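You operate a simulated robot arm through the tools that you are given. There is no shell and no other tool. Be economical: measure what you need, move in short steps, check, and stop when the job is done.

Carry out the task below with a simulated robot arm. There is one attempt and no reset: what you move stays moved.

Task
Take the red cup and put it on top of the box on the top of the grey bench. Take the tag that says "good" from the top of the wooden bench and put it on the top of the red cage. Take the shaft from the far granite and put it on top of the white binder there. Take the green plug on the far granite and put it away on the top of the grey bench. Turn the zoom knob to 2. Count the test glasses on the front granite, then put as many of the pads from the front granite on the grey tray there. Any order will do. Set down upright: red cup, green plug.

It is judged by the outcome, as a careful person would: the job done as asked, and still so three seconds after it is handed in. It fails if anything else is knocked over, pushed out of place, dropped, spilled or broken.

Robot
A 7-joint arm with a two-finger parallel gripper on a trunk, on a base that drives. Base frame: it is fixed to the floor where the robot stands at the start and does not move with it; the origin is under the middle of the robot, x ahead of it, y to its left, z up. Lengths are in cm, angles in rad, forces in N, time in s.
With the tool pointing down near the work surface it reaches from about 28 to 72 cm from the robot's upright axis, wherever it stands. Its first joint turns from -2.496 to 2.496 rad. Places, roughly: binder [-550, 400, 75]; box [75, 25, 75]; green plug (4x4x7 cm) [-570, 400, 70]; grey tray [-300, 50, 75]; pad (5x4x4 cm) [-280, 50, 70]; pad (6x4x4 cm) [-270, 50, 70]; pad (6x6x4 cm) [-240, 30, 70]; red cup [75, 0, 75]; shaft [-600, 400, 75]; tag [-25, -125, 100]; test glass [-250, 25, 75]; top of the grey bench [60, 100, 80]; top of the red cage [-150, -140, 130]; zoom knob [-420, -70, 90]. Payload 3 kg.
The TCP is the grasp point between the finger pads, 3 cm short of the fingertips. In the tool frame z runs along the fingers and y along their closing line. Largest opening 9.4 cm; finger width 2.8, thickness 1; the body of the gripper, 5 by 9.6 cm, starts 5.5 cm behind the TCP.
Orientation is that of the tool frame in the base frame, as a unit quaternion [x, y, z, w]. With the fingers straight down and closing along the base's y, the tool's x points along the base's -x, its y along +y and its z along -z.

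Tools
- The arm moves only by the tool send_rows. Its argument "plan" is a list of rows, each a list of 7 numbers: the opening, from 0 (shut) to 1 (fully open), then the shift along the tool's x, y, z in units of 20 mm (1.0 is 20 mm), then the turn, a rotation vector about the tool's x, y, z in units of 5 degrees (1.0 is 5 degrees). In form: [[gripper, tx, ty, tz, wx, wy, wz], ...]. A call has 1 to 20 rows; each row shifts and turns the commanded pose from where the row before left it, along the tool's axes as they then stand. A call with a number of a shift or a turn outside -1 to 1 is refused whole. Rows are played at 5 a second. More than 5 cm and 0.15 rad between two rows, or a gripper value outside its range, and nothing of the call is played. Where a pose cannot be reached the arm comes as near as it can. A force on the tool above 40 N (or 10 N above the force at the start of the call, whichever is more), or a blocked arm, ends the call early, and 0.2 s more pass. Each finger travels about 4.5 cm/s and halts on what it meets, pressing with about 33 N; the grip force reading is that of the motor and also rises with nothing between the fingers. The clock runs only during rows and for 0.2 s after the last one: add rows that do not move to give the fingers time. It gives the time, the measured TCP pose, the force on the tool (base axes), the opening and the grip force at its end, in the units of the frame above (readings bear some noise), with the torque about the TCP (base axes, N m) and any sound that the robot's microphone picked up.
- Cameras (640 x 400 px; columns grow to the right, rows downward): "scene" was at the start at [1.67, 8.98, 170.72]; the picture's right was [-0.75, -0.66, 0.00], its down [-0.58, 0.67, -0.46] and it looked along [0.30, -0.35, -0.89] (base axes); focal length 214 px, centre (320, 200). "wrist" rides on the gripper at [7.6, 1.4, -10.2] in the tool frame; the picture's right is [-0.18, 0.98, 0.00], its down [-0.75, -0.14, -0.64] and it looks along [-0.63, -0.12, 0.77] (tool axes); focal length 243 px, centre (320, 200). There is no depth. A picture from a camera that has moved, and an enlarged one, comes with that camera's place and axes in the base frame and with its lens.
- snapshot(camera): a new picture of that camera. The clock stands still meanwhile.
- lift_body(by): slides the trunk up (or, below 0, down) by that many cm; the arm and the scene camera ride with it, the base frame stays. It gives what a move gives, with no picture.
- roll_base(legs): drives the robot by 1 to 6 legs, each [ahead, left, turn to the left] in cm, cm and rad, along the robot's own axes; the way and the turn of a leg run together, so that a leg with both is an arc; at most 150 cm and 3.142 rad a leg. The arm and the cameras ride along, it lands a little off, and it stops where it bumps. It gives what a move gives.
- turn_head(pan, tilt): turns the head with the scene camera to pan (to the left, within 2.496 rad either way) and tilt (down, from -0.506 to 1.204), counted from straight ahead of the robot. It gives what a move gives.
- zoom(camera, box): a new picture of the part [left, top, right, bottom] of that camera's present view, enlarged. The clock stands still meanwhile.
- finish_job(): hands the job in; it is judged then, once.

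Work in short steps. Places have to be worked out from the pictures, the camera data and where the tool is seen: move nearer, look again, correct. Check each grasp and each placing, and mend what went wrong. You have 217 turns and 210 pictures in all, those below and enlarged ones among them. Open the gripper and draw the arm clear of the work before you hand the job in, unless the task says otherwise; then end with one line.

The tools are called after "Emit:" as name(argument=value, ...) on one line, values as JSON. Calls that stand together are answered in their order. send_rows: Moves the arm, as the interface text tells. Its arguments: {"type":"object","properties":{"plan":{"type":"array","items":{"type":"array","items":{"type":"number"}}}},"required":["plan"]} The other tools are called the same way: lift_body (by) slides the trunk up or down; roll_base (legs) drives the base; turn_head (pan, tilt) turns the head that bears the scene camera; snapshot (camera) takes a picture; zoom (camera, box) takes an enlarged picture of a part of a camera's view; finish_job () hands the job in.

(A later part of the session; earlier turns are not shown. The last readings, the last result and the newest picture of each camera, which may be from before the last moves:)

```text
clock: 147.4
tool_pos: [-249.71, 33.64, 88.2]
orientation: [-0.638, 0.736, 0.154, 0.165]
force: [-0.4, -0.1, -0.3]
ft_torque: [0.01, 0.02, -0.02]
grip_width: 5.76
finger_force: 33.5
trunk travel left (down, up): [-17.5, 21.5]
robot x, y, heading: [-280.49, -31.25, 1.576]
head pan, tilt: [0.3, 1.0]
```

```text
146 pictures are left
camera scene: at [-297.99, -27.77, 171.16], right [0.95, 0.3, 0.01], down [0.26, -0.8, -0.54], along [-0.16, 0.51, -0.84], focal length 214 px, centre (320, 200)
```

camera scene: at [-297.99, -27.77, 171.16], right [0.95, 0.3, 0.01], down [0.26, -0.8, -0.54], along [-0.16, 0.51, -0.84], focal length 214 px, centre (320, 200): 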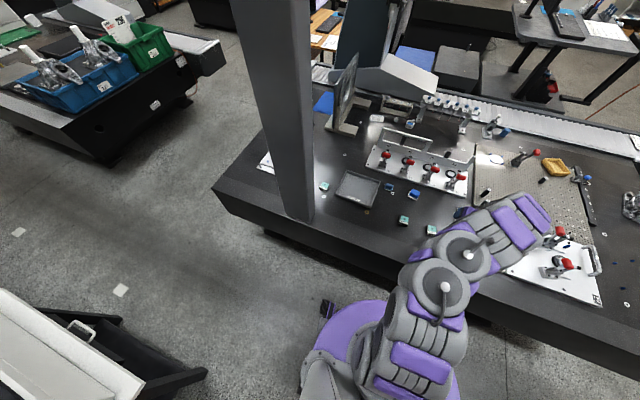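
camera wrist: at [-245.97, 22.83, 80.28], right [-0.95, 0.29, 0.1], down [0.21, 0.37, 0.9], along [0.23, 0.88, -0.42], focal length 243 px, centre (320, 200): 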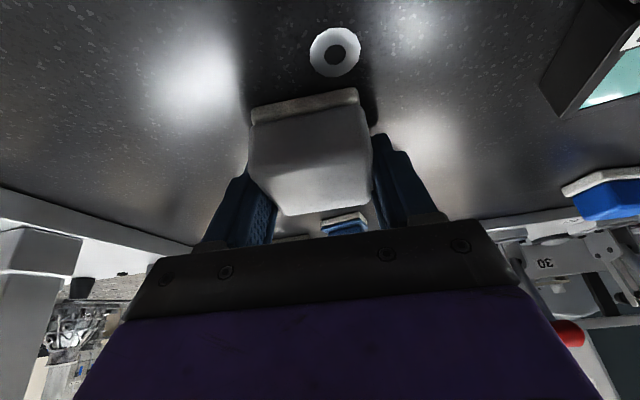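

Robot sways a little but settles. Carry the pad along toward the tray at z≈88, in two halves.

Emit:
send_rows(plan=[[0, -0.03, 1, 0.014, 0, 0, 0], [0, -0.03, 1, 0.014, 0, 0, 0], [0, -0.03, 1, 0.014, 0, 0, 0], [0, -0.03, 1, 0.014, 0, 0, 0], [0, -0.03, 1, 0.014, 0, 0, 0], [0, -0.03, 1, 0.014, 0, 0, 0], [0, -0.03, 1, 0.014, 0, 0, 0], [0, -0.03, 1, 0.014, 0, 0, 0], [0, -0.03, 1, 0.014, 0, 0, 0], [0, -0.03, 1, 0.014, 0, 0, 0], [0, -0.03, 1, 0.014, 0, 0, 0], [0, -0.03, 1, 0.014, 0, 0, 0], [0, -0.03, 1, 0.014, 0, 0, 0], [0, -0.03, 1, 0.014, 0, 0, 0]])

Emit:
send_rows(plan=[[0, -0.03, 1, 0.014, 0, 0, 0], [0, -0.03, 1, 0.014, 0, 0, 0], [0, -0.03, 1, 0.014, 0, 0, 0], [0, -0.03, 1, 0.014, 0, 0, 0], [0, -0.03, 1, 0.014, 0, 0, 0], [0, -0.03, 1, 0.014, 0, 0, 0], [0, -0.03, 1, 0.014, 0, 0, 0], [0, -0.03, 1, 0.014, 0, 0, 0], [0, -0.03, 1, 0.014, 0, 0, 0], [0, -0.03, 1, 0.014, 0, 0, 0], [0, -0.03, 1, 0.014, 0, 0, 0], [0, 0, 0, 0, 0, 0, 0], [0, 0, 0, 0, 0, 0, 0], [0, 0, 0, 0, 0, 0, 0]])

Emit:
snapshot(camera="wrist")

Emit:
snapshot(camera="scene")

```text
clock: 150.4
tool_pos: [-276.9, 38.37, 88.56]
orientation: [-0.637, 0.737, 0.155, 0.163]
force: [-0.5, 0.0, -0.4]
ft_torque: [0.0, 0.0, 0.02]
grip_width: 5.76
finger_force: 32.9
trunk travel left (down, up): [-17.5, 21.5]
robot x, y, heading: [-280.77, -31.57, 1.575]
head pan, tilt: [0.3, 1.0]
```

```text
clock: 153.4
tool_pos: [-298.63, 42.35, 89.1]
orientation: [-0.638, 0.737, 0.155, 0.163]
force: [-0.2, 0.3, -0.7]
ft_torque: [0.01, -0.02, 0.01]
grip_width: 5.78
finger_force: 33.4
trunk travel left (down, up): [-17.5, 21.5]
robot x, y, heading: [-280.4, -31.25, 1.574]
head pan, tilt: [0.3, 1.0]
```

```text
145 pictures are left
camera wrist: at [-301.36, 31.2, 95.04], right [-0.95, 0.3, 0.1], down [0.21, 0.37, 0.9], along [0.23, 0.88, -0.42], focal length 243 px, centre (320, 200)
```

wrist: 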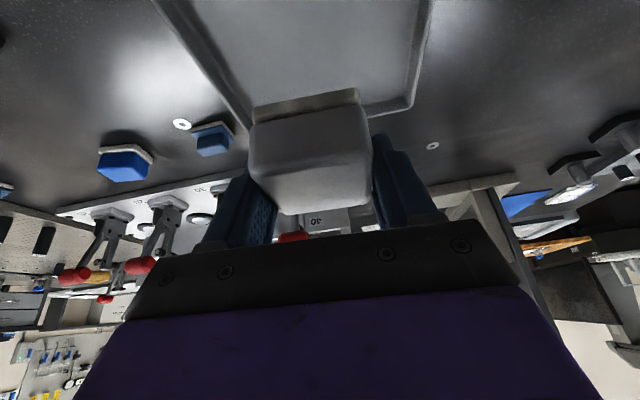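

```text
144 pictures are left
camera scene: at [-296.8, -27.71, 171.27], right [0.95, 0.3, 0.0], down [0.25, -0.8, -0.54], along [-0.16, 0.51, -0.84], focal length 214 px, centre (320, 200)
```

scene: 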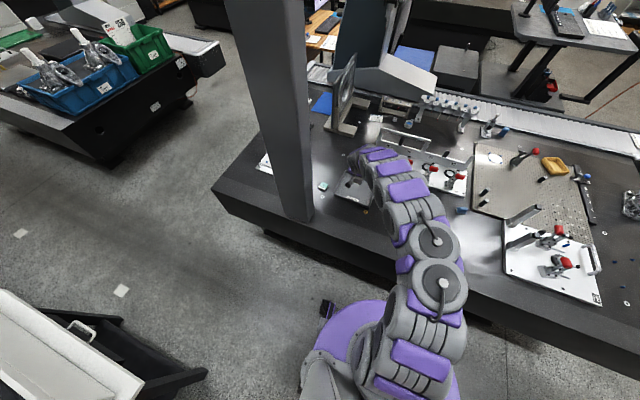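

Pad is over the tray. Shift to (−302,43.5) and lower to just above the tray floor.

Emit:
send_rows(plan=[[0, 0, 0.88, 0, 0, 0, 0], [0, 0, 0.88, 0, 0, 0, 0], [0, 0.39, 0, 0.975, 0, 0, 0], [0, 0.39, 0, 0.975, 0, 0, 0], [0, 0.39, 0, 0.975, 0, 0, 0], [0, 0.39, 0, 0.975, 0, 0, 0], [0, 0.39, 0, 0.975, 0, 0, 0], [0, 0.39, 0, 0.975, 0, 0, 0], [0, 0, 0, 0, 0, 0, 0]])

Emit:
snapshot(camera="wrist")

```text
clock: 155.4
tool_pos: [-302.27, 43.65, 76.84]
orientation: [-0.637, 0.738, 0.154, 0.162]
force: [-0.9, -0.7, 0.0]
ft_torque: [0.0, -0.02, -0.03]
grip_width: 5.78
finger_force: 32.4
trunk travel left (down, up): [-17.5, 21.5]
robot x, y, heading: [-280.36, -31.63, 1.578]
head pan, tilt: [0.3, 1.0]
```

```text
143 pictures are left
camera wrist: at [-305.03, 32.5, 82.66], right [-0.95, 0.3, 0.1], down [0.21, 0.37, 0.9], along [0.23, 0.88, -0.42], focal length 243 px, centre (320, 200)
```

wrist: 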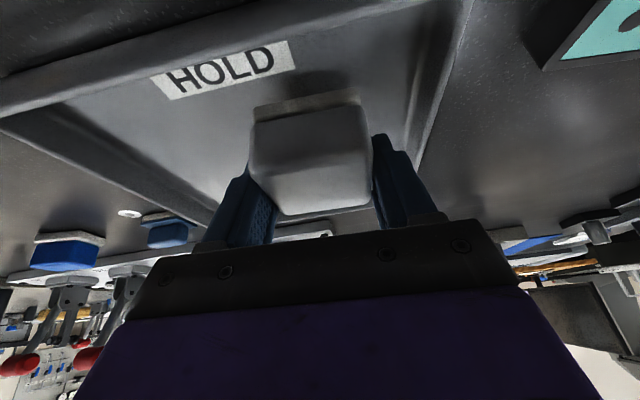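

Inside the walls with margin. Lower to contact in small steps.

Emit:
send_rows(plan=[[0, 0.21, 0, 0.453, 0, 0, 0], [0, 0.1, 0, 0.22, 0, 0, 0], [0, 0.06, 0, 0.14, 0, 0, 0]])

```text
clock: 156.2
tool_pos: [-302.12, 43.76, 74.9]
orientation: [-0.637, 0.737, 0.154, 0.163]
force: [0.9, 0.2, 0.1]
ft_torque: [0.03, 0.0, 0.01]
grip_width: 5.77
finger_force: 32.5
trunk travel left (down, up): [-17.5, 21.5]
robot x, y, heading: [-280.07, -31.65, 1.575]
head pan, tilt: [0.3, 1.0]
```

No contact yet; a little lower.

Emit:
send_rows(plan=[[0, 0.04, 0, 0.1, 0, 0, 0], [0, 0.04, 0, 0.1, 0, 0, 0], [0, 0, 0, 0, 0, 0, 0]])

```text
clock: 157.0
tool_pos: [-302.14, 43.85, 74.75]
orientation: [-0.637, 0.736, 0.158, 0.164]
force: [2.3, -5.2, 32.9]
ft_torque: [-0.59, -0.94, -0.23]
grip_width: 5.75
finger_force: 33.1
trunk travel left (down, up): [-17.5, 21.5]
robot x, y, heading: [-280.37, -31.63, 1.579]
head pan, tilt: [0.3, 1.0]
```

Contact. Ease up 1 mm, open a little, and rise straight up.

Emit:
send_rows(plan=[[0, -0.03, 0, -0.07, 0, 0, 0], [0.65, 0, 0, 0, 0, 0, 0], [0.72, 0, 0, 0, 0, 0, 0], [0.75, 0, 0, 0, 0, 0, 0], [0.75, -0.42, 0, -0.906, 0, 0, 0], [0.75, -0.42, 0, -0.906, 0, 0, 0], [0.75, -0.42, 0, -0.906, 0, 0, 0], [0.75, -0.42, 0, -0.906, 0, 0, 0], [0.75, -0.42, 0, -0.906, 0, 0, 0], [0.75, -0.42, 0, -0.906, 0, 0, 0], [0.75, -0.42, 0, -0.906, 0, 0, 0]])

Emit:
snapshot(camera="wrist")

```text
clock: 159.4
tool_pos: [-301.95, 43.38, 88.68]
orientation: [-0.638, 0.737, 0.155, 0.163]
force: [0.7, -0.9, 0.6]
ft_torque: [0.01, 0.0, -0.01]
grip_width: 7.06
finger_force: 0.1
trunk travel left (down, up): [-17.5, 21.5]
robot x, y, heading: [-280.5, -31.45, 1.575]
head pan, tilt: [0.3, 1.0]
```

```text
142 pictures are left
camera wrist: at [-304.87, 32.23, 94.54], right [-0.95, 0.3, 0.1], down [0.21, 0.37, 0.9], along [0.23, 0.88, -0.42], focal length 243 px, centre (320, 200)
```

wrist: 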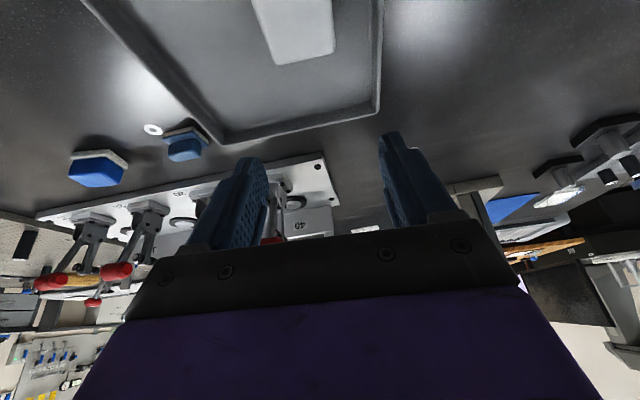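

W rests in the tray. Next pad B at ≈(−281.5,53): move over it, tilt to 35°.

Emit:
send_rows(plan=[[1, -0.46, -0.96, 0.36, 0, 0, 0], [1, -0.46, -0.96, 0.36, 0, 0, 0], [1, -0.46, -0.96, 0.36, 0, 0, 0], [1, -0.46, -0.96, 0.36, 0, 0, 0], [1, -0.46, -0.96, 0.36, 0, 0, 0], [1, -0.46, -0.96, 0.36, 0, 0, 0], [1, -0.46, -0.96, 0.36, 0, 0, 0], [1, -0.46, -0.96, 0.36, 0, 0, 0], [1, -0.46, -0.96, 0.36, 0, 0, 0], [1, -0.46, -0.96, 0.36, 0, 0, 0], [1, 0, 0, 0, 0, -1, 0], [1, 0, 0, 0, 0, -1, 0], [1, 0, 0, 0, 0, 0, 0]])

Emit:
snapshot(camera="wrist")

Emit:
zoom(camera="scene", box=[310, 150, 470, 250])

```text
clock: 162.2
tool_pos: [-281.5, 52.11, 85.59]
orientation: [-0.622, 0.72, 0.21, 0.227]
force: [0.5, -0.3, -0.5]
ft_torque: [0.01, -0.03, 0.01]
grip_width: 9.42
finger_force: 0.1
trunk travel left (down, up): [-17.5, 21.5]
robot x, y, heading: [-280.6, -31.33, 1.58]
head pan, tilt: [0.3, 1.0]
```

```text
141 pictures are left
camera wrist: at [-284.42, 40.03, 89.45], right [-0.95, 0.28, 0.13], down [0.19, 0.21, 0.96], along [0.25, 0.94, -0.25], focal length 243 px, centre (320, 200)
```

wrist: 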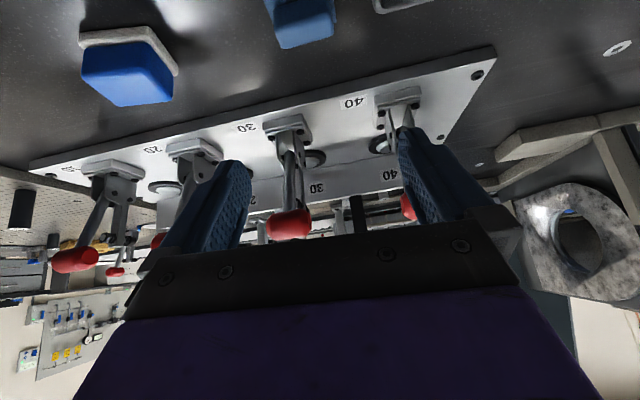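

```text
4.00 times, centred on (390, 200) of scene
camera zoom: at [-296.69, -27.67, 171.28], right [0.95, 0.3, 0.0], down [0.25, -0.8, -0.54], along [-0.16, 0.51, -0.84], focal length 858 px, centre (40, 200)
```

zoom: 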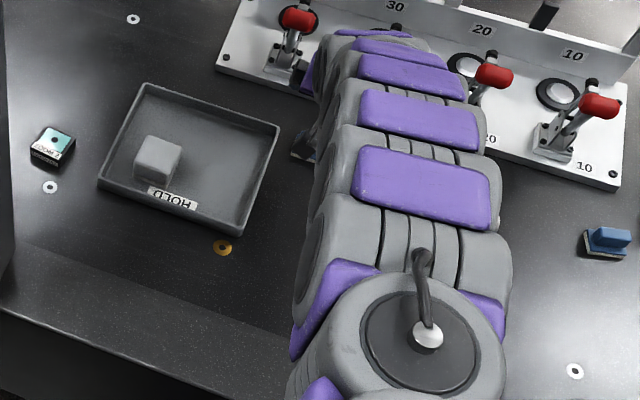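

B is directly under the gripper at (−281.5,52.6). Descend toward z≈75 and look.

Emit:
send_rows(plan=[[1, 0.6, 0, 0.945, 0, 0, 0], [1, 0.6, 0, 0.945, 0, 0, 0], [1, 0.6, 0, 0.945, 0, 0, 0], [1, 0.6, 0, 0.945, 0, 0, 0], [1, 0.35, 0, 0.5, 0, 0, 0], [1, 0, 0, 0, 0, 0, 0]])

Emit:
snapshot(camera="wrist")

```text
clock: 163.6
tool_pos: [-281.43, 52.55, 76.77]
orientation: [-0.621, 0.72, 0.21, 0.227]
force: [-0.3, 0.3, -0.1]
ft_torque: [-0.02, 0.01, 0.03]
grip_width: 9.4
finger_force: 0.0
out of reach, approached as far as the arm can: row 5
trunk travel left (down, up): [-17.5, 21.5]
robot x, y, heading: [-280.35, -31.39, 1.576]
head pan, tilt: [0.3, 1.0]
```

```text
139 pictures are left
camera wrist: at [-284.48, 40.61, 80.63], right [-0.95, 0.28, 0.13], down [0.19, 0.21, 0.96], along [0.25, 0.94, -0.25], focal length 243 px, centre (320, 200)
```

wrist: 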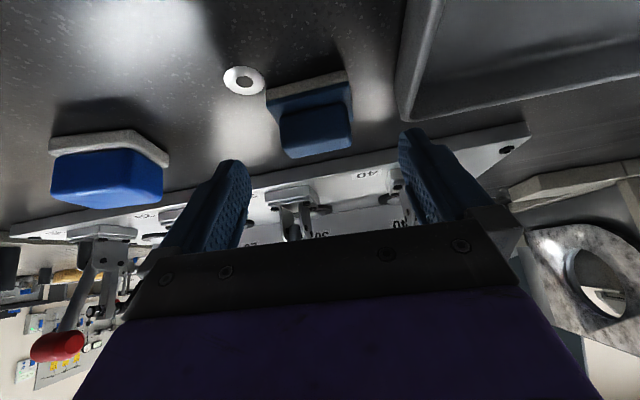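

Out of arm reach just short; I lower the trunk 2.2 cm instead, which brings the gripper straight down.

Emit:
lift_body(by=-2.2)

Emit:
snapshot(camera="wrist")

```text
clock: 164.1
tool_pos: [-281.6, 53.38, 76.72]
orientation: [-0.619, 0.717, 0.22, 0.232]
force: [0.4, 4.8, 16.7]
ft_torque: [0.37, 0.78, -0.01]
grip_width: 9.36
finger_force: 0.2
trunk travel left (down, up): [-16.1, 22.9]
robot x, y, heading: [-280.37, -31.51, 1.578]
head pan, tilt: [0.3, 1.0]
stopped: the force on the tool passed its limit at 50 N (the readings are from after the stop); the commanded pose is now the measured one
```

```text
138 pictures are left
camera wrist: at [-284.54, 41.26, 80.22], right [-0.95, 0.28, 0.14], down [0.2, 0.18, 0.96], along [0.25, 0.94, -0.23], focal length 243 px, centre (320, 200)
```

wrist: 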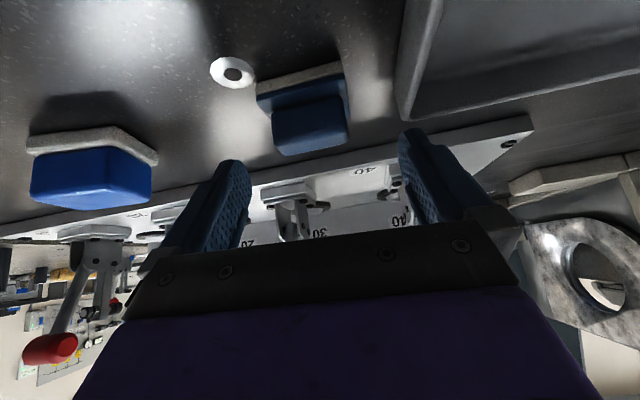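

The left fingertip touched the tray's rim (torque says x −4.7). Raise again, narrow the opening to 6.6 cm, then descend.

Emit:
lift_body(by=3)

Emit:
send_rows(plan=[[0.7, 0, 0, 0, 0, 0, 0], [0.7, 0, 0, 0, 0, 0, 0], [0.7, 0, 0, 0, 0, 0, 0], [0.7, 0, 0, 0, 0, 0, 0]])

Emit:
snapshot(camera="wrist")

```text
clock: 164.8
tool_pos: [-281.5, 53.01, 79.13]
orientation: [-0.62, 0.719, 0.214, 0.229]
force: [-0.3, -0.2, 0.7]
ft_torque: [0.02, 0.01, -0.03]
grip_width: 9.4
finger_force: 0.0
trunk travel left (down, up): [-19.1, 19.9]
robot x, y, heading: [-280.56, -31.16, 1.58]
head pan, tilt: [0.3, 1.0]
```

```text
clock: 165.8
tool_pos: [-281.69, 52.97, 79.15]
orientation: [-0.619, 0.719, 0.215, 0.231]
force: [-0.1, 0.7, 0.5]
ft_torque: [-0.02, 0.01, 0.01]
grip_width: 6.59
finger_force: 0.1
trunk travel left (down, up): [-19.1, 19.9]
robot x, y, heading: [-280.0, -31.63, 1.576]
head pan, tilt: [0.3, 1.0]
```

```text
137 pictures are left
camera wrist: at [-284.56, 41.0, 82.87], right [-0.95, 0.28, 0.13], down [0.19, 0.19, 0.96], along [0.25, 0.94, -0.24], focal length 243 px, centre (320, 200)
```

wrist: 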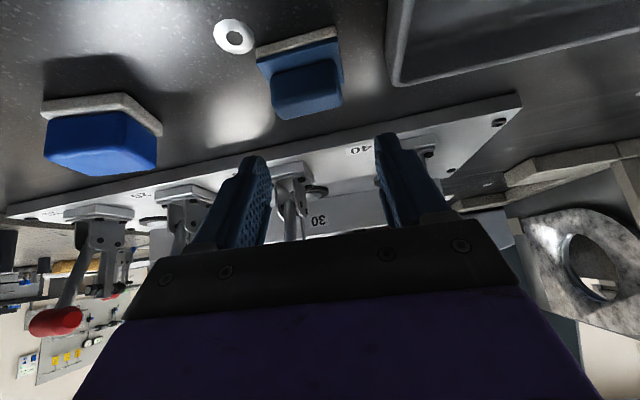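

B's plate is centred at ≈(−281.4,54); fingertips will meet it. Descend by trunk 4.5 cm.

Emit:
lift_body(by=-4.5)

Emit:
snapshot(camera="wrist")

```text
clock: 166.7
tool_pos: [-281.66, 53.04, 74.72]
orientation: [-0.619, 0.719, 0.215, 0.23]
force: [-0.5, 0.4, -0.2]
ft_torque: [0.01, -0.01, 0.01]
grip_width: 6.57
finger_force: 0.1
trunk travel left (down, up): [-14.6, 24.4]
robot x, y, heading: [-280.46, -31.58, 1.578]
head pan, tilt: [0.3, 1.0]
```

```text
136 pictures are left
camera wrist: at [-284.56, 40.99, 78.4], right [-0.95, 0.28, 0.13], down [0.19, 0.19, 0.96], along [0.25, 0.94, -0.24], focal length 243 px, centre (320, 200)
```

wrist: 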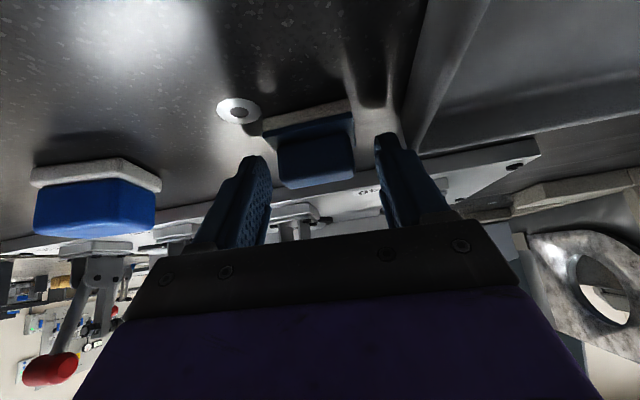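

B sits between the fingers, the tray clear. Down 0.5 cm more and close.

Emit:
lift_body(by=-0.5)

Emit:
send_rows(plan=[[0.6, 0, 0, 0, 0, 0, 0], [0.5, 0, 0, 0, 0, 0, 0], [0.3, 0, 0, 0, 0, 0, 0], [0, 0, 0, 0, 0, 0, 0], [0, 0, 0, 0, 0, 0, 0], [0, 0, 0, 0, 0, 0, 0], [0, 0, 0, 0, 0, 0, 0]])

Emit:
snapshot(camera="wrist")

```text
clock: 167.2
tool_pos: [-281.61, 52.89, 74.31]
orientation: [-0.619, 0.718, 0.217, 0.231]
force: [-0.1, -2.1, 5.4]
ft_torque: [-0.06, -0.22, -0.05]
grip_width: 6.56
finger_force: 0.6
trunk travel left (down, up): [-14.1, 24.9]
robot x, y, heading: [-280.39, -31.34, 1.577]
head pan, tilt: [0.3, 1.0]
```

```text
clock: 168.8
tool_pos: [-281.59, 53.12, 74.34]
orientation: [-0.619, 0.719, 0.216, 0.23]
force: [2.1, 2.9, 8.3]
ft_torque: [0.07, -0.21, 0.07]
grip_width: 4.5
finger_force: 33.2
trunk travel left (down, up): [-14.1, 24.9]
robot x, y, heading: [-280.88, -31.53, 1.574]
head pan, tilt: [0.3, 1.0]
```

```text
135 pictures are left
camera wrist: at [-284.55, 41.01, 77.94], right [-0.95, 0.28, 0.14], down [0.19, 0.19, 0.96], along [0.25, 0.94, -0.24], focal length 243 px, centre (320, 200)
```

wrist: 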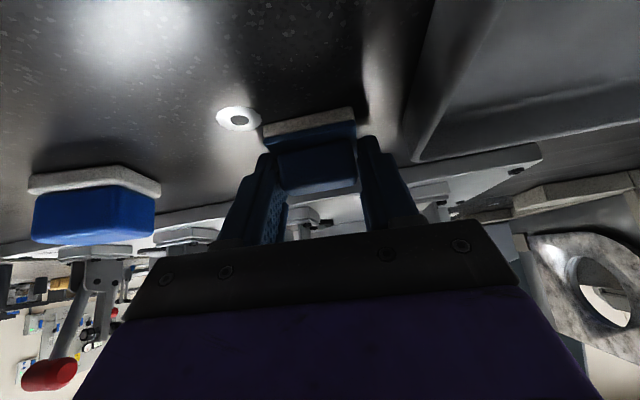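

B gripped. Raise the trunk 10 cm to lift straight up.

Emit:
lift_body(by=10)

Emit:
snapshot(camera="wrist")

```text
clock: 170.2
tool_pos: [-281.63, 53.0, 84.09]
orientation: [-0.619, 0.719, 0.215, 0.23]
force: [0.2, -0.5, -0.7]
ft_torque: [0.01, -0.01, 0.06]
grip_width: 4.51
finger_force: 33.2
trunk travel left (down, up): [-24.1, 14.9]
robot x, y, heading: [-280.66, -31.45, 1.577]
head pan, tilt: [0.3, 1.0]
```

```text
134 pictures are left
camera wrist: at [-284.56, 41.01, 87.83], right [-0.95, 0.28, 0.13], down [0.19, 0.19, 0.96], along [0.25, 0.94, -0.24], focal length 243 px, centre (320, 200)
```

wrist: 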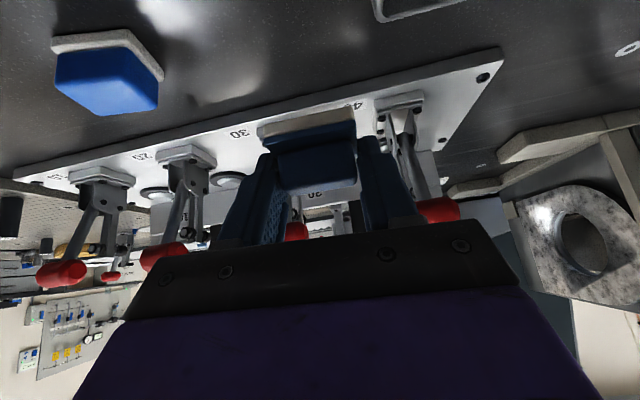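

Move B over the tray's near-right area (−293.7,43.2).

Emit:
send_rows(plan=[[0, 0.773, 0.88, -0.55, 0, 0, 0], [0, 0.773, 0.88, -0.55, 0, 0, 0], [0, 0.773, 0.88, -0.55, 0, 0, 0], [0, 0.773, 0.88, -0.55, 0, 0, 0], [0, 0.773, 0.88, -0.55, 0, 0, 0], [0, 0.773, 0.88, -0.55, 0, 0, 0], [0, 0, 0, 0, 0, 0, 0], [0, 0, 0, 0, 0, 0, 0]])

Emit:
snapshot(camera="wrist")

```text
clock: 172.0
tool_pos: [-293.64, 43.19, 84.08]
orientation: [-0.62, 0.719, 0.216, 0.231]
force: [-0.7, -0.5, 0.0]
ft_torque: [0.03, 0.01, -0.01]
grip_width: 4.48
finger_force: 33.5
trunk travel left (down, up): [-24.1, 14.9]
robot x, y, heading: [-280.6, -31.42, 1.573]
head pan, tilt: [0.3, 1.0]
```

```text
133 pictures are left
camera wrist: at [-296.56, 31.11, 87.79], right [-0.95, 0.28, 0.13], down [0.19, 0.19, 0.96], along [0.25, 0.94, -0.24], focal length 243 px, centre (320, 200)
```

wrist: 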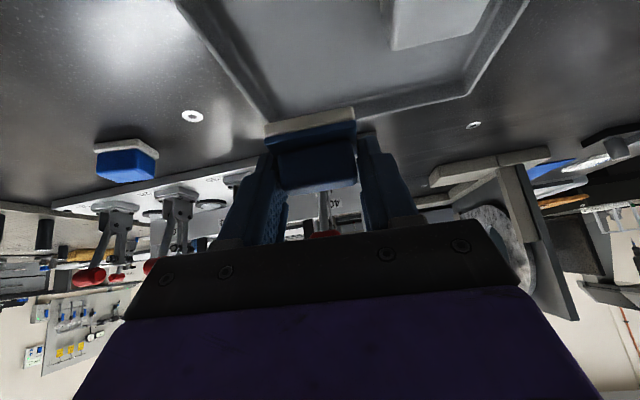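

Clear of W and of the right wall. Lower the trunk 8.5 cm.

Emit:
lift_body(by=-8.4)

Emit:
snapshot(camera="wrist")

```text
clock: 173.2
tool_pos: [-293.55, 43.21, 75.83]
orientation: [-0.619, 0.719, 0.216, 0.23]
force: [-1.4, -0.2, 0.5]
ft_torque: [-0.02, 0.0, -0.03]
grip_width: 4.51
finger_force: 33.2
trunk travel left (down, up): [-15.7, 23.3]
robot x, y, heading: [-280.44, -31.61, 1.576]
head pan, tilt: [0.3, 1.0]
```

```text
132 pictures are left
camera wrist: at [-296.59, 31.11, 79.4], right [-0.95, 0.28, 0.13], down [0.19, 0.19, 0.96], along [0.25, 0.94, -0.24], focal length 243 px, centre (320, 200)
```

wrist: 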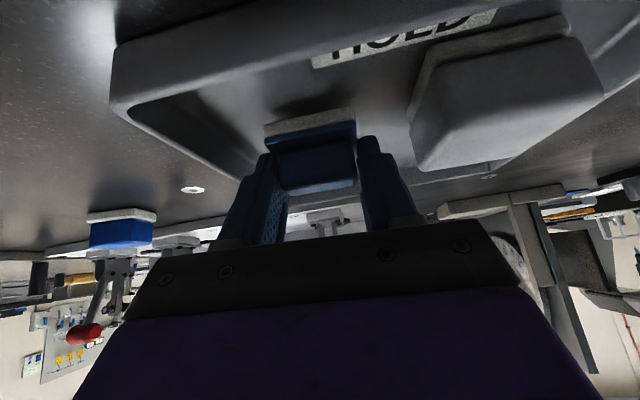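

Good. Lower another 0.8 cm, watching force.

Emit:
lift_body(by=-0.8)

```text
clock: 173.8
tool_pos: [-293.61, 43.26, 75.0]
orientation: [-0.62, 0.718, 0.217, 0.231]
force: [0.2, 0.4, -0.4]
ft_torque: [-0.02, -0.05, 0.04]
grip_width: 4.49
finger_force: 33.0
trunk travel left (down, up): [-14.9, 24.1]
robot x, y, heading: [-280.3, -31.59, 1.573]
head pan, tilt: [0.3, 1.0]
```

Emit:
lift_body(by=-0.3)

```text
clock: 174.3
tool_pos: [-293.51, 43.07, 74.73]
orientation: [-0.62, 0.718, 0.218, 0.23]
force: [-0.2, -1.4, 12.2]
ft_torque: [-0.01, -0.27, 0.04]
grip_width: 4.49
finger_force: 33.5
trunk travel left (down, up): [-14.6, 24.4]
robot x, y, heading: [-280.26, -31.74, 1.573]
head pan, tilt: [0.3, 1.0]
```

Contact (12 N). Open to 5.6 cm and raise the trunk.

Emit:
send_rows(plan=[[0.5, 0, 0, 0, 0, 0, 0], [0.55, 0, 0, 0, 0, 0, 0], [0.6, 0, 0, 0, 0, 0, 0], [0.6, 0, 0, 0, 0, 0, 0]])

Emit:
lift_body(by=12)

Emit:
snapshot(camera="wrist")

```text
clock: 175.3
tool_pos: [-293.69, 43.23, 74.82]
orientation: [-0.62, 0.718, 0.216, 0.231]
force: [-8.1, 2.9, 19.6]
ft_torque: [0.15, -0.31, 0.12]
grip_width: 5.1
finger_force: 0.1
trunk travel left (down, up): [-14.6, 24.4]
robot x, y, heading: [-280.37, -32.22, 1.575]
head pan, tilt: [0.3, 1.0]
```

```text
clock: 176.8
tool_pos: [-293.74, 43.13, 86.6]
orientation: [-0.62, 0.719, 0.215, 0.23]
force: [0.0, -0.3, 0.2]
ft_torque: [-0.01, 0.01, -0.02]
grip_width: 5.66
finger_force: 0.0
trunk travel left (down, up): [-26.6, 12.4]
robot x, y, heading: [-280.56, -31.62, 1.575]
head pan, tilt: [0.3, 1.0]
```

```text
131 pictures are left
camera wrist: at [-296.6, 31.13, 90.24], right [-0.95, 0.28, 0.13], down [0.19, 0.19, 0.96], along [0.25, 0.94, -0.24], focal length 243 px, centre (320, 200)
```

wrist: 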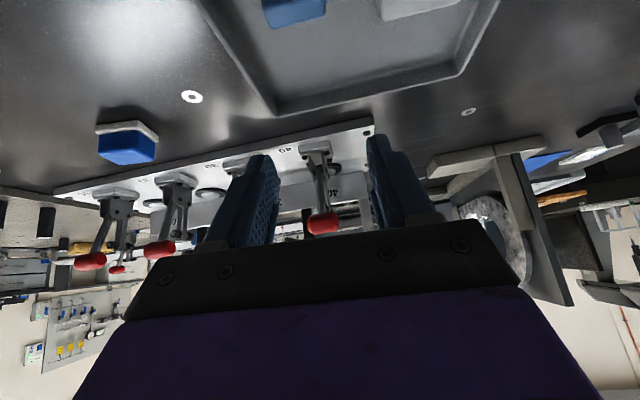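

Both pads lie in the tray. Now pad A at ≈(−267.2,51.5).

Emit:
send_rows(plan=[[0.95, -0.347, -0.965, 0.23, 0, 0, 0], [0.95, -0.347, -0.965, 0.23, 0, 0, 0], [0.95, -0.347, -0.965, 0.23, 0, 0, 0], [0.95, -0.347, -0.965, 0.23, 0, 0, 0], [0.95, -0.347, -0.965, 0.23, 0, 0, 0], [0.95, -0.347, -0.965, 0.23, 0, 0, 0], [0.95, -0.347, -0.965, 0.23, 0, 0, 0], [0.95, -0.347, -0.965, 0.23, 0, 0, 0], [0.95, -0.347, -0.965, 0.23, 0, 0, 0], [0.95, -0.347, -0.965, 0.23, 0, 0, 0], [0.95, -0.347, -0.965, 0.23, 0, 0, 0], [0.95, -0.347, -0.965, 0.23, 0, 0, 0], [0.95, -0.347, -0.965, 0.23, 0, 0, 0], [0.95, 0, 0, 0, 0, 0, 0], [0.95, 0, 0, 0, 0, 0, 0]])

Emit:
lift_body(by=-6.5)

Emit:
snapshot(camera="wrist")

```text
clock: 180.0
tool_pos: [-267.11, 50.27, 86.37]
orientation: [-0.62, 0.719, 0.216, 0.23]
force: [-0.3, -0.2, 0.3]
ft_torque: [0.02, 0.0, 0.01]
grip_width: 8.93
finger_force: 0.0
trunk travel left (down, up): [-26.6, 12.4]
robot x, y, heading: [-280.24, -31.77, 1.571]
head pan, tilt: [0.3, 1.0]
```

```text
clock: 181.0
tool_pos: [-267.16, 50.37, 79.79]
orientation: [-0.62, 0.719, 0.217, 0.23]
force: [0.3, 0.5, 0.8]
ft_torque: [0.0, 0.04, -0.02]
grip_width: 8.93
finger_force: 0.0
trunk travel left (down, up): [-20.1, 18.9]
robot x, y, heading: [-280.29, -31.54, 1.575]
head pan, tilt: [0.3, 1.0]
```

```text
130 pictures are left
camera wrist: at [-270.13, 38.26, 83.55], right [-0.95, 0.28, 0.14], down [0.19, 0.19, 0.96], along [0.25, 0.94, -0.24], focal length 243 px, centre (320, 200)
```

wrist: 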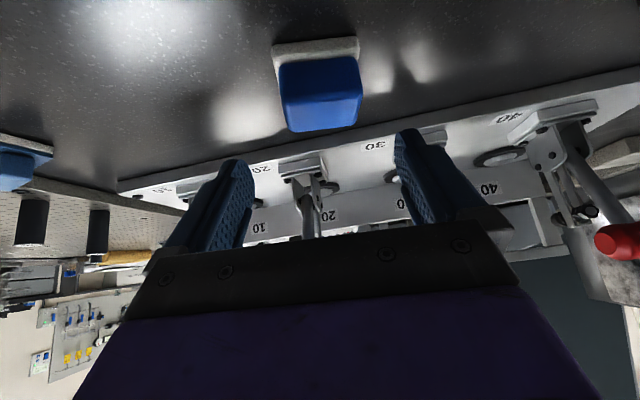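

A's centre ≈(−267.7,52.3). Nudge 5 mm and descend 5.4 cm.

Emit:
send_rows(plan=[[0.9, 0, 0.25, 0, 0, 0, 0], [0.9, 0, 0, 0, 0, 0, 0]])

Emit:
lift_body(by=-5.2)

Emit:
snapshot(camera="wrist")

```text
clock: 181.6
tool_pos: [-267.64, 50.38, 79.79]
orientation: [-0.619, 0.719, 0.215, 0.23]
force: [0.2, -0.2, 0.2]
ft_torque: [-0.01, 0.02, 0.03]
grip_width: 8.44
finger_force: 0.0
trunk travel left (down, up): [-20.1, 18.9]
robot x, y, heading: [-280.15, -31.68, 1.577]
head pan, tilt: [0.3, 1.0]
```

```text
clock: 182.5
tool_pos: [-267.65, 50.34, 74.74]
orientation: [-0.619, 0.719, 0.217, 0.23]
force: [0.5, -0.3, 0.7]
ft_torque: [-0.02, -0.02, -0.04]
grip_width: 8.46
finger_force: 0.0
trunk travel left (down, up): [-14.9, 24.1]
robot x, y, heading: [-280.51, -31.74, 1.575]
head pan, tilt: [0.3, 1.0]
```

```text
129 pictures are left
camera wrist: at [-270.65, 38.3, 78.4], right [-0.95, 0.28, 0.14], down [0.19, 0.19, 0.96], along [0.25, 0.94, -0.24], focal length 243 px, centre (320, 200)
```

wrist: 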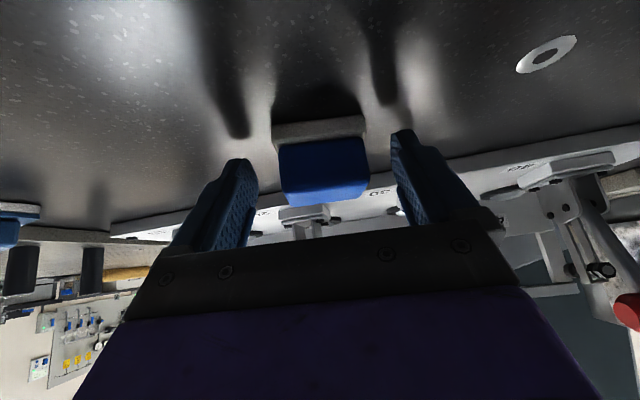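

Centred. Close, then raise the trunk 10 cm.

Emit:
send_rows(plan=[[0.7, 0, 0, 0, 0, 0, 0], [0.5, 0, 0, 0, 0, 0, 0], [0.3, 0, 0, 0, 0, 0, 0], [0, 0, 0, 0, 0, 0, 0], [0, 0, 0, 0, 0, 0, 0], [0, 0, 0, 0, 0, 0, 0], [0, 0, 0, 0, 0, 0, 0]])

Emit:
lift_body(by=10)

Emit:
snapshot(camera="wrist")

```text
clock: 184.1
tool_pos: [-267.77, 50.34, 74.8]
orientation: [-0.619, 0.719, 0.216, 0.231]
force: [0.4, 1.0, 1.7]
ft_torque: [0.03, 0.04, -0.02]
grip_width: 5.23
finger_force: 33.2
trunk travel left (down, up): [-14.9, 24.1]
robot x, y, heading: [-280.39, -31.68, 1.574]
head pan, tilt: [0.3, 1.0]
```

```text
clock: 185.5
tool_pos: [-267.62, 50.44, 84.6]
orientation: [-0.619, 0.719, 0.215, 0.23]
force: [-1.2, -0.5, -0.7]
ft_torque: [0.0, 0.0, -0.04]
grip_width: 5.23
finger_force: 32.9
trunk travel left (down, up): [-24.9, 14.1]
robot x, y, heading: [-280.41, -31.51, 1.577]
head pan, tilt: [0.3, 1.0]
```

```text
128 pictures are left
camera wrist: at [-270.66, 38.32, 88.33], right [-0.95, 0.28, 0.14], down [0.19, 0.19, 0.96], along [0.25, 0.94, -0.24], focal length 243 px, centre (320, 200)
```

wrist: 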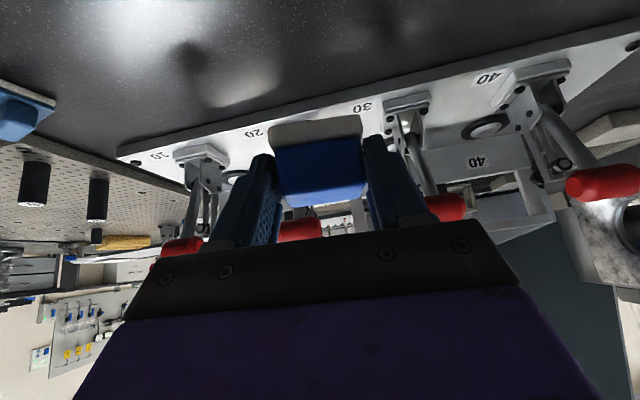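

A held (5.2 cm). Carry it to the tray's far row, TCP (−296,49.3).

Emit:
send_rows(plan=[[0, 0.159, 1, -0.088, 0, 0, 0], [0, 0.159, 1, -0.088, 0, 0, 0], [0, 0.159, 1, -0.088, 0, 0, 0], [0, 0.159, 1, -0.088, 0, 0, 0], [0, 0.159, 1, -0.088, 0, 0, 0], [0, 0.159, 1, -0.088, 0, 0, 0], [0, 0.159, 1, -0.088, 0, 0, 0], [0, 0.159, 1, -0.088, 0, 0, 0], [0, 0.159, 1, -0.088, 0, 0, 0], [0, 0.159, 1, -0.088, 0, 0, 0], [0, 0.159, 1, -0.088, 0, 0, 0], [0, 0.159, 1, -0.088, 0, 0, 0], [0, 0.159, 1, -0.088, 0, 0, 0], [0, 0.159, 1, -0.088, 0, 0, 0], [0, 0, 0, 0, 0, 0, 0], [0, 0, 0, 0, 0, 0, 0]])

Emit:
snapshot(camera="wrist")

Emit:
zoom(camera="scene", box=[300, 140, 460, 240])

```text
clock: 188.9
tool_pos: [-296.3, 49.13, 84.66]
orientation: [-0.619, 0.719, 0.216, 0.23]
force: [0.1, 0.2, -0.5]
ft_torque: [-0.02, 0.0, 0.04]
grip_width: 5.16
finger_force: 33.2
trunk travel left (down, up): [-24.9, 14.1]
robot x, y, heading: [-280.49, -31.57, 1.572]
head pan, tilt: [0.3, 1.0]
```

```text
127 pictures are left
camera wrist: at [-299.27, 37.1, 88.27], right [-0.95, 0.28, 0.13], down [0.19, 0.19, 0.96], along [0.25, 0.94, -0.24], focal length 243 px, centre (320, 200)
```

wrist: 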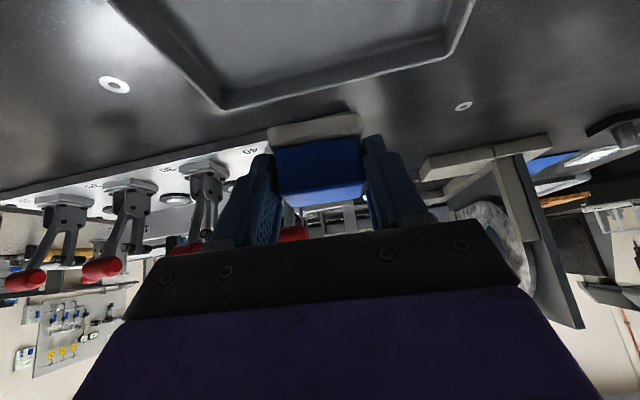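

```text
4.00 times, centred on (380, 190) of scene
camera zoom: at [-296.91, -27.59, 178.7], right [0.95, 0.3, 0.0], down [0.25, -0.8, -0.54], along [-0.16, 0.51, -0.84], focal length 858 px, centre (80, 240)
```

zoom: 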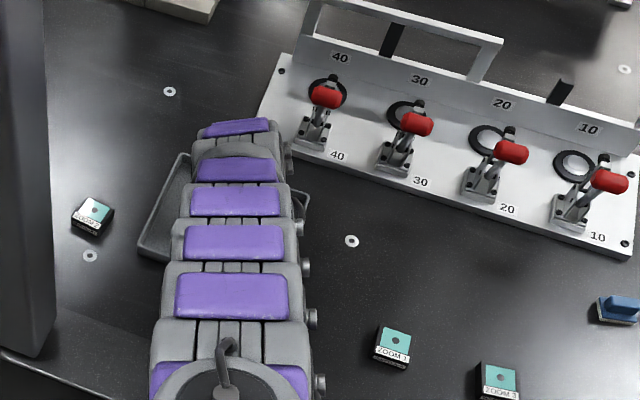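

Far wall inner at y≈54.5, A will span 49–53. Lower the trunk 8.4 cm and look.

Emit:
lift_body(by=-8.4)

Emit:
snapshot(camera="wrist")

```text
clock: 190.1
tool_pos: [-296.25, 49.18, 76.27]
orientation: [-0.619, 0.719, 0.216, 0.231]
force: [0.4, 0.1, -0.5]
ft_torque: [0.0, 0.0, 0.02]
grip_width: 5.15
finger_force: 33.0
trunk travel left (down, up): [-16.5, 22.5]
robot x, y, heading: [-280.66, -31.68, 1.574]
head pan, tilt: [0.3, 1.0]
```

```text
125 pictures are left
camera wrist: at [-299.27, 37.1, 79.91], right [-0.95, 0.28, 0.13], down [0.19, 0.19, 0.96], along [0.25, 0.94, -0.24], focal length 243 px, centre (320, 200)
```

wrist: 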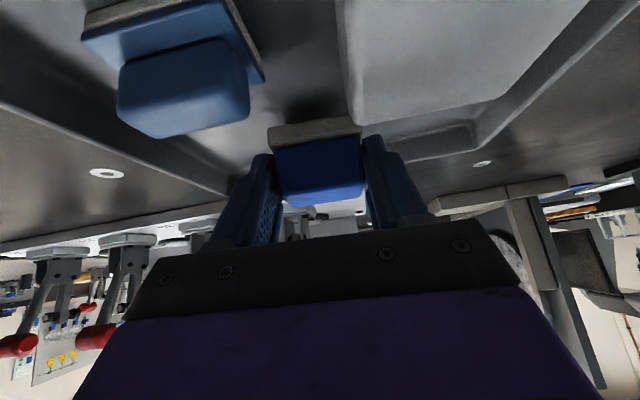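

Clear between B, W and the far wall. Lower 0.7 cm, then check contact.

Emit:
lift_body(by=-0.7)

Emit:
lift_body(by=-0.3)

```text
clock: 190.6
tool_pos: [-296.18, 49.09, 75.53]
orientation: [-0.619, 0.719, 0.216, 0.231]
force: [1.1, 0.0, -0.7]
ft_torque: [-0.04, 0.01, -0.01]
grip_width: 5.13
finger_force: 32.7
trunk travel left (down, up): [-15.8, 23.2]
robot x, y, heading: [-280.72, -31.65, 1.575]
head pan, tilt: [0.3, 1.0]
```

```text
clock: 191.2
tool_pos: [-296.28, 49.13, 75.22]
orientation: [-0.619, 0.719, 0.216, 0.23]
force: [-0.5, 0.3, 0.7]
ft_torque: [0.01, 0.07, 0.02]
grip_width: 5.1
finger_force: 33.3
trunk travel left (down, up): [-15.5, 23.5]
robot x, y, heading: [-280.52, -31.45, 1.572]
head pan, tilt: [0.3, 1.0]
```

Emit:
lift_body(by=-0.2)

```text
clock: 191.7
tool_pos: [-296.2, 49.22, 75.24]
orientation: [-0.619, 0.719, 0.217, 0.231]
force: [-0.2, -2.4, 12.1]
ft_torque: [-0.06, 0.12, -0.03]
grip_width: 5.13
finger_force: 33.5
trunk travel left (down, up): [-15.3, 23.7]
robot x, y, heading: [-280.63, -31.31, 1.577]
head pan, tilt: [0.3, 1.0]
```

Contact. Open to about 6.3 cm and raise.

Emit:
send_rows(plan=[[0.57, 0, 0, 0, 0, 0, 0], [0.62, 0, 0, 0, 0, 0, 0], [0.67, 0, 0, 0, 0, 0, 0], [0.67, 0, 0, 0, 0, 0, 0]])

Emit:
lift_body(by=15)

Emit:
roll_base(legs=[[-12, 0, 0]])

Emit:
turn_head(pan=0.35, tilt=1.0)

Emit:
snapshot(camera="wrist")

Emit:
snapshot(camera="scene")

```text
clock: 192.7
tool_pos: [-296.26, 49.2, 74.97]
orientation: [-0.619, 0.719, 0.215, 0.23]
force: [0.1, -1.3, 0.1]
ft_torque: [0.01, 0.02, 0.01]
grip_width: 6.27
finger_force: 0.0
trunk travel left (down, up): [-15.3, 23.7]
robot x, y, heading: [-280.61, -31.42, 1.572]
head pan, tilt: [0.3, 1.0]
```

```text
clock: 194.4
tool_pos: [-296.3, 49.18, 89.99]
orientation: [-0.619, 0.719, 0.216, 0.23]
force: [0.7, -0.1, 0.5]
ft_torque: [0.0, 0.01, 0.0]
grip_width: 6.29
finger_force: 0.1
trunk travel left (down, up): [-30.3, 8.7]
robot x, y, heading: [-280.43, -31.32, 1.572]
head pan, tilt: [0.3, 1.0]
```

```text
clock: 195.7
tool_pos: [-296.26, 37.14, 90.1]
orientation: [-0.619, 0.719, 0.216, 0.231]
force: [-1.1, 0.5, -0.3]
ft_torque: [-0.05, 0.03, -0.02]
grip_width: 6.3
finger_force: 0.0
trunk travel left (down, up): [-30.3, 8.7]
robot x, y, heading: [-280.56, -42.89, 1.582]
head pan, tilt: [0.3, 1.0]
```

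```text
clock: 196.3
tool_pos: [-296.16, 37.02, 90.29]
orientation: [-0.619, 0.719, 0.217, 0.231]
force: [0.1, 0.4, 0.2]
ft_torque: [-0.01, 0.02, -0.04]
grip_width: 6.32
finger_force: 0.1
trunk travel left (down, up): [-30.3, 8.7]
robot x, y, heading: [-280.14, -43.49, 1.577]
head pan, tilt: [0.351, 1.0]
```

```text
124 pictures are left
camera wrist: at [-299.14, 24.91, 93.89], right [-0.95, 0.28, 0.14], down [0.2, 0.19, 0.96], along [0.25, 0.94, -0.24], focal length 243 px, centre (320, 200)
```

wrist: 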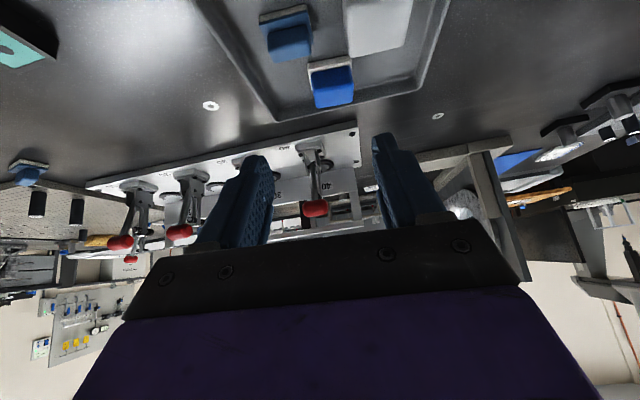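

```text
123 pictures are left
camera scene: at [-297.17, -39.65, 184.1], right [0.94, 0.35, 0.0], down [0.29, -0.79, -0.54], along [-0.19, 0.5, -0.84], focal length 214 px, centre (320, 200)
```

scene: 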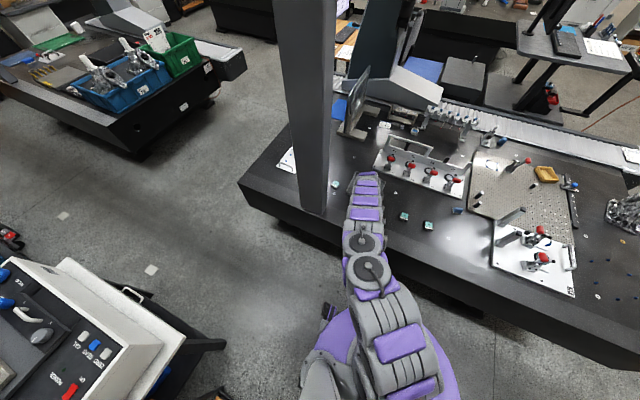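

All three pads are in the tray. Now untilt and retract the arm before turning past the bridge column.

Emit:
send_rows(plan=[[0.6, 0.3, 0, -0.7, 0, 1, 0], [0.6, 0.3, 0, -0.7, 0, 1, 0], [0.6, 0.3, 0, -0.7, 0, 1, 0], [0.6, 0.3, 0, -0.7, 0, 1, 0], [0.6, 0.5, 0, -0.5, 0, 1, 0], [0.6, 0.5, 0, -0.5, 0, 1, 0], [0.6, 0.5, 0, -0.5, 0, 1, 0], [0.6, 1, 0, 0, 0, 0, 0], [0.6, 1, 0, 0, 0, 0, 0], [0.6, 1, 0, 0, 0, 0, 0], [0.6, 1, 0, 0, 0, 0, 0], [0.6, 1, 0, 0, 0, 0, 0], [0.6, 1, 0, 0, 0, 0, 0], [0.6, 1, 0, 0, 0, 0, 0], [0.6, 1, 0, 0, 0, 0, 0], [0.6, 1, 0, 0, 0, 0, 0], [0.6, 1, 0, 0, 0, 0, 0]])

Emit:
turn_head(pan=1.8, tilt=0.7)

Emit:
snapshot(camera="scene")

```text
clock: 199.9
tool_pos: [-299.99, 8.83, 95.9]
orientation: [-0.655, 0.755, 0.021, 0.004]
force: [0.3, 0.6, 0.3]
ft_torque: [0.02, -0.01, 0.01]
grip_width: 5.6
finger_force: 0.1
trunk travel left (down, up): [-30.3, 8.7]
robot x, y, heading: [-280.16, -43.43, 1.575]
head pan, tilt: [0.351, 1.0]
```

```text
clock: 201.5
tool_pos: [-300.01, 8.97, 95.81]
orientation: [-0.656, 0.754, 0.021, 0.004]
force: [-0.3, -0.5, -0.1]
ft_torque: [0.0, 0.03, 0.04]
grip_width: 5.63
finger_force: 0.1
trunk travel left (down, up): [-30.3, 8.7]
robot x, y, heading: [-280.34, -43.81, 1.578]
head pan, tilt: [1.799, 0.7]
```

```text
122 pictures are left
camera scene: at [-302.99, -48.25, 186.45], right [-0.23, 0.97, 0.0], down [0.63, 0.15, -0.76], along [-0.74, -0.18, -0.65], focal length 214 px, centre (320, 200)
```

scene: 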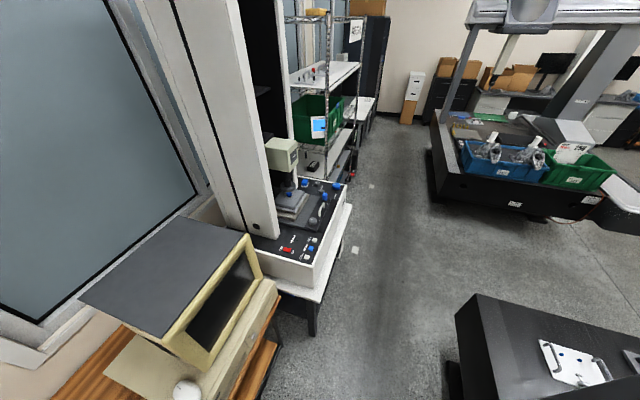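

The zoom knob should be on this white machine. Zoom in.

Emit:
zoom(camera="scene", box=[240, 130, 360, 270])

Emit:
zoom(camera="scene", box=[420, 280, 640, 400])

```text
2.86 times, centred on (300, 200) of scene
camera zoom: at [-302.99, -48.25, 186.45], right [-0.23, 0.97, 0.0], down [0.63, 0.15, -0.76], along [-0.74, -0.18, -0.65], focal length 613 px, centre (377, 200)
```

zoom: 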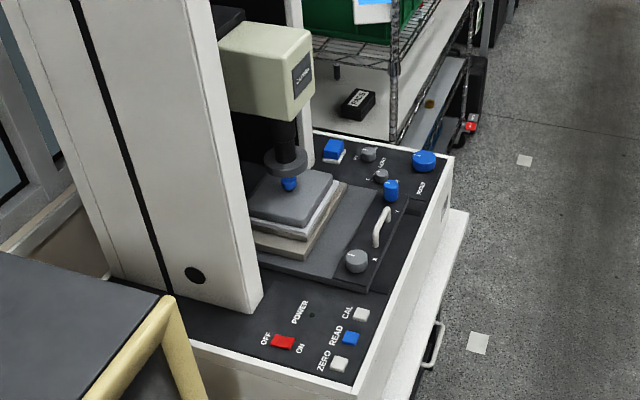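

```text
2.91 times, centred on (530, 340) of scene
camera zoom: at [-302.99, -48.25, 186.45], right [-0.23, 0.97, 0.0], down [0.63, 0.15, -0.76], along [-0.74, -0.18, -0.65], focal length 624 px, centre (-291, -207)
```

zoom: 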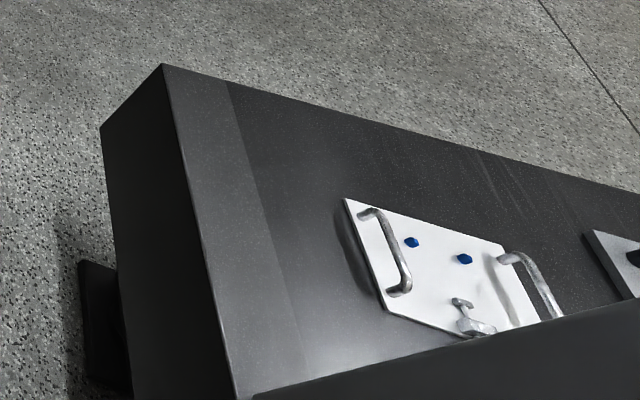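

No more glasses on the granite's left end: the count is 3. I centre and raise the arm, then turn to face along the aisle (−x) and drive nearer the white machine.

Emit:
send_rows(plan=[[0.6, 0, -1, -0.7, 0, 0, 0], [0.6, 0, -1, -0.7, 0, 0, 0], [0.6, 0, -1, -0.7, 0, 0, 0], [0.6, 0, -1, -0.7, 0, 0, 0], [0.6, 0, -1, -0.7, 0, 0, 0], [0.6, 0, -1, -0.7, 0, 0, 0], [0.6, 0, -1, -0.7, 0, 0, 0], [0.6, 0, -1, -0.7, 0, 0, 0], [0.6, 0, -1, -0.7, 0, 0, 0], [0.6, 0, -1, -0.7, 0, 0, 0]])

Emit:
roll_base(legs=[[0, 0, 1.571], [0, 14, 0]])

```text
clock: 203.7
tool_pos: [-279.8, 5.65, 109.18]
orientation: [-0.656, 0.754, 0.022, 0.003]
force: [-0.1, -0.1, 0.2]
ft_torque: [0.0, 0.03, -0.06]
grip_width: 5.67
finger_force: 0.1
trunk travel left (down, up): [-30.3, 8.7]
robot x, y, heading: [-280.52, -43.64, 1.58]
head pan, tilt: [1.799, 0.7]
```

```text
clock: 208.8
tool_pos: [-329.77, -52.44, 109.13]
orientation: [0.997, -0.077, -0.016, 0.027]
force: [0.5, 1.2, -0.4]
ft_torque: [-0.12, 0.04, 0.01]
grip_width: 5.63
finger_force: 0.1
trunk travel left (down, up): [-30.3, 8.7]
robot x, y, heading: [-280.24, -56.23, 3.14]
head pan, tilt: [1.799, 0.7]
```

I went the wrong way sideways; correct by moving right 28 cm, then ahead 80 cm.

Emit:
roll_base(legs=[[0, -28, 0], [85, 0, 0]])

Emit:
turn_head(pan=0.6, tilt=0.8)

Emit:
snapshot(camera="scene")

```text
clock: 214.8
tool_pos: [-413.55, -25.48, 109.19]
orientation: [0.997, -0.076, -0.017, 0.019]
force: [-0.1, 1.0, -0.4]
ft_torque: [-0.03, -0.01, -0.01]
grip_width: 5.65
finger_force: 0.1
trunk travel left (down, up): [-30.3, 8.7]
robot x, y, heading: [-364.48, -27.98, -3.137]
head pan, tilt: [1.799, 0.7]
```

```text
clock: 216.2
tool_pos: [-413.32, -27.73, 109.28]
orientation: [0.997, -0.078, -0.019, 0.009]
force: [-0.8, 0.5, 0.7]
ft_torque: [-0.01, 0.01, 0.02]
grip_width: 5.65
finger_force: 0.0
trunk travel left (down, up): [-30.3, 8.7]
robot x, y, heading: [-364.27, -28.23, -3.14]
head pan, tilt: [0.6, 0.799]
```

```text
119 pictures are left
camera scene: at [-368.37, -48.09, 185.49], right [-0.57, 0.82, 0.01], down [0.59, 0.41, -0.69], along [-0.57, -0.39, -0.72], focal length 214 px, centre (320, 200)
```

scene: 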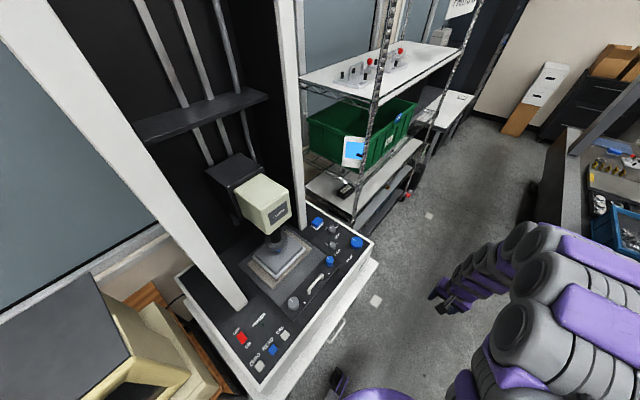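

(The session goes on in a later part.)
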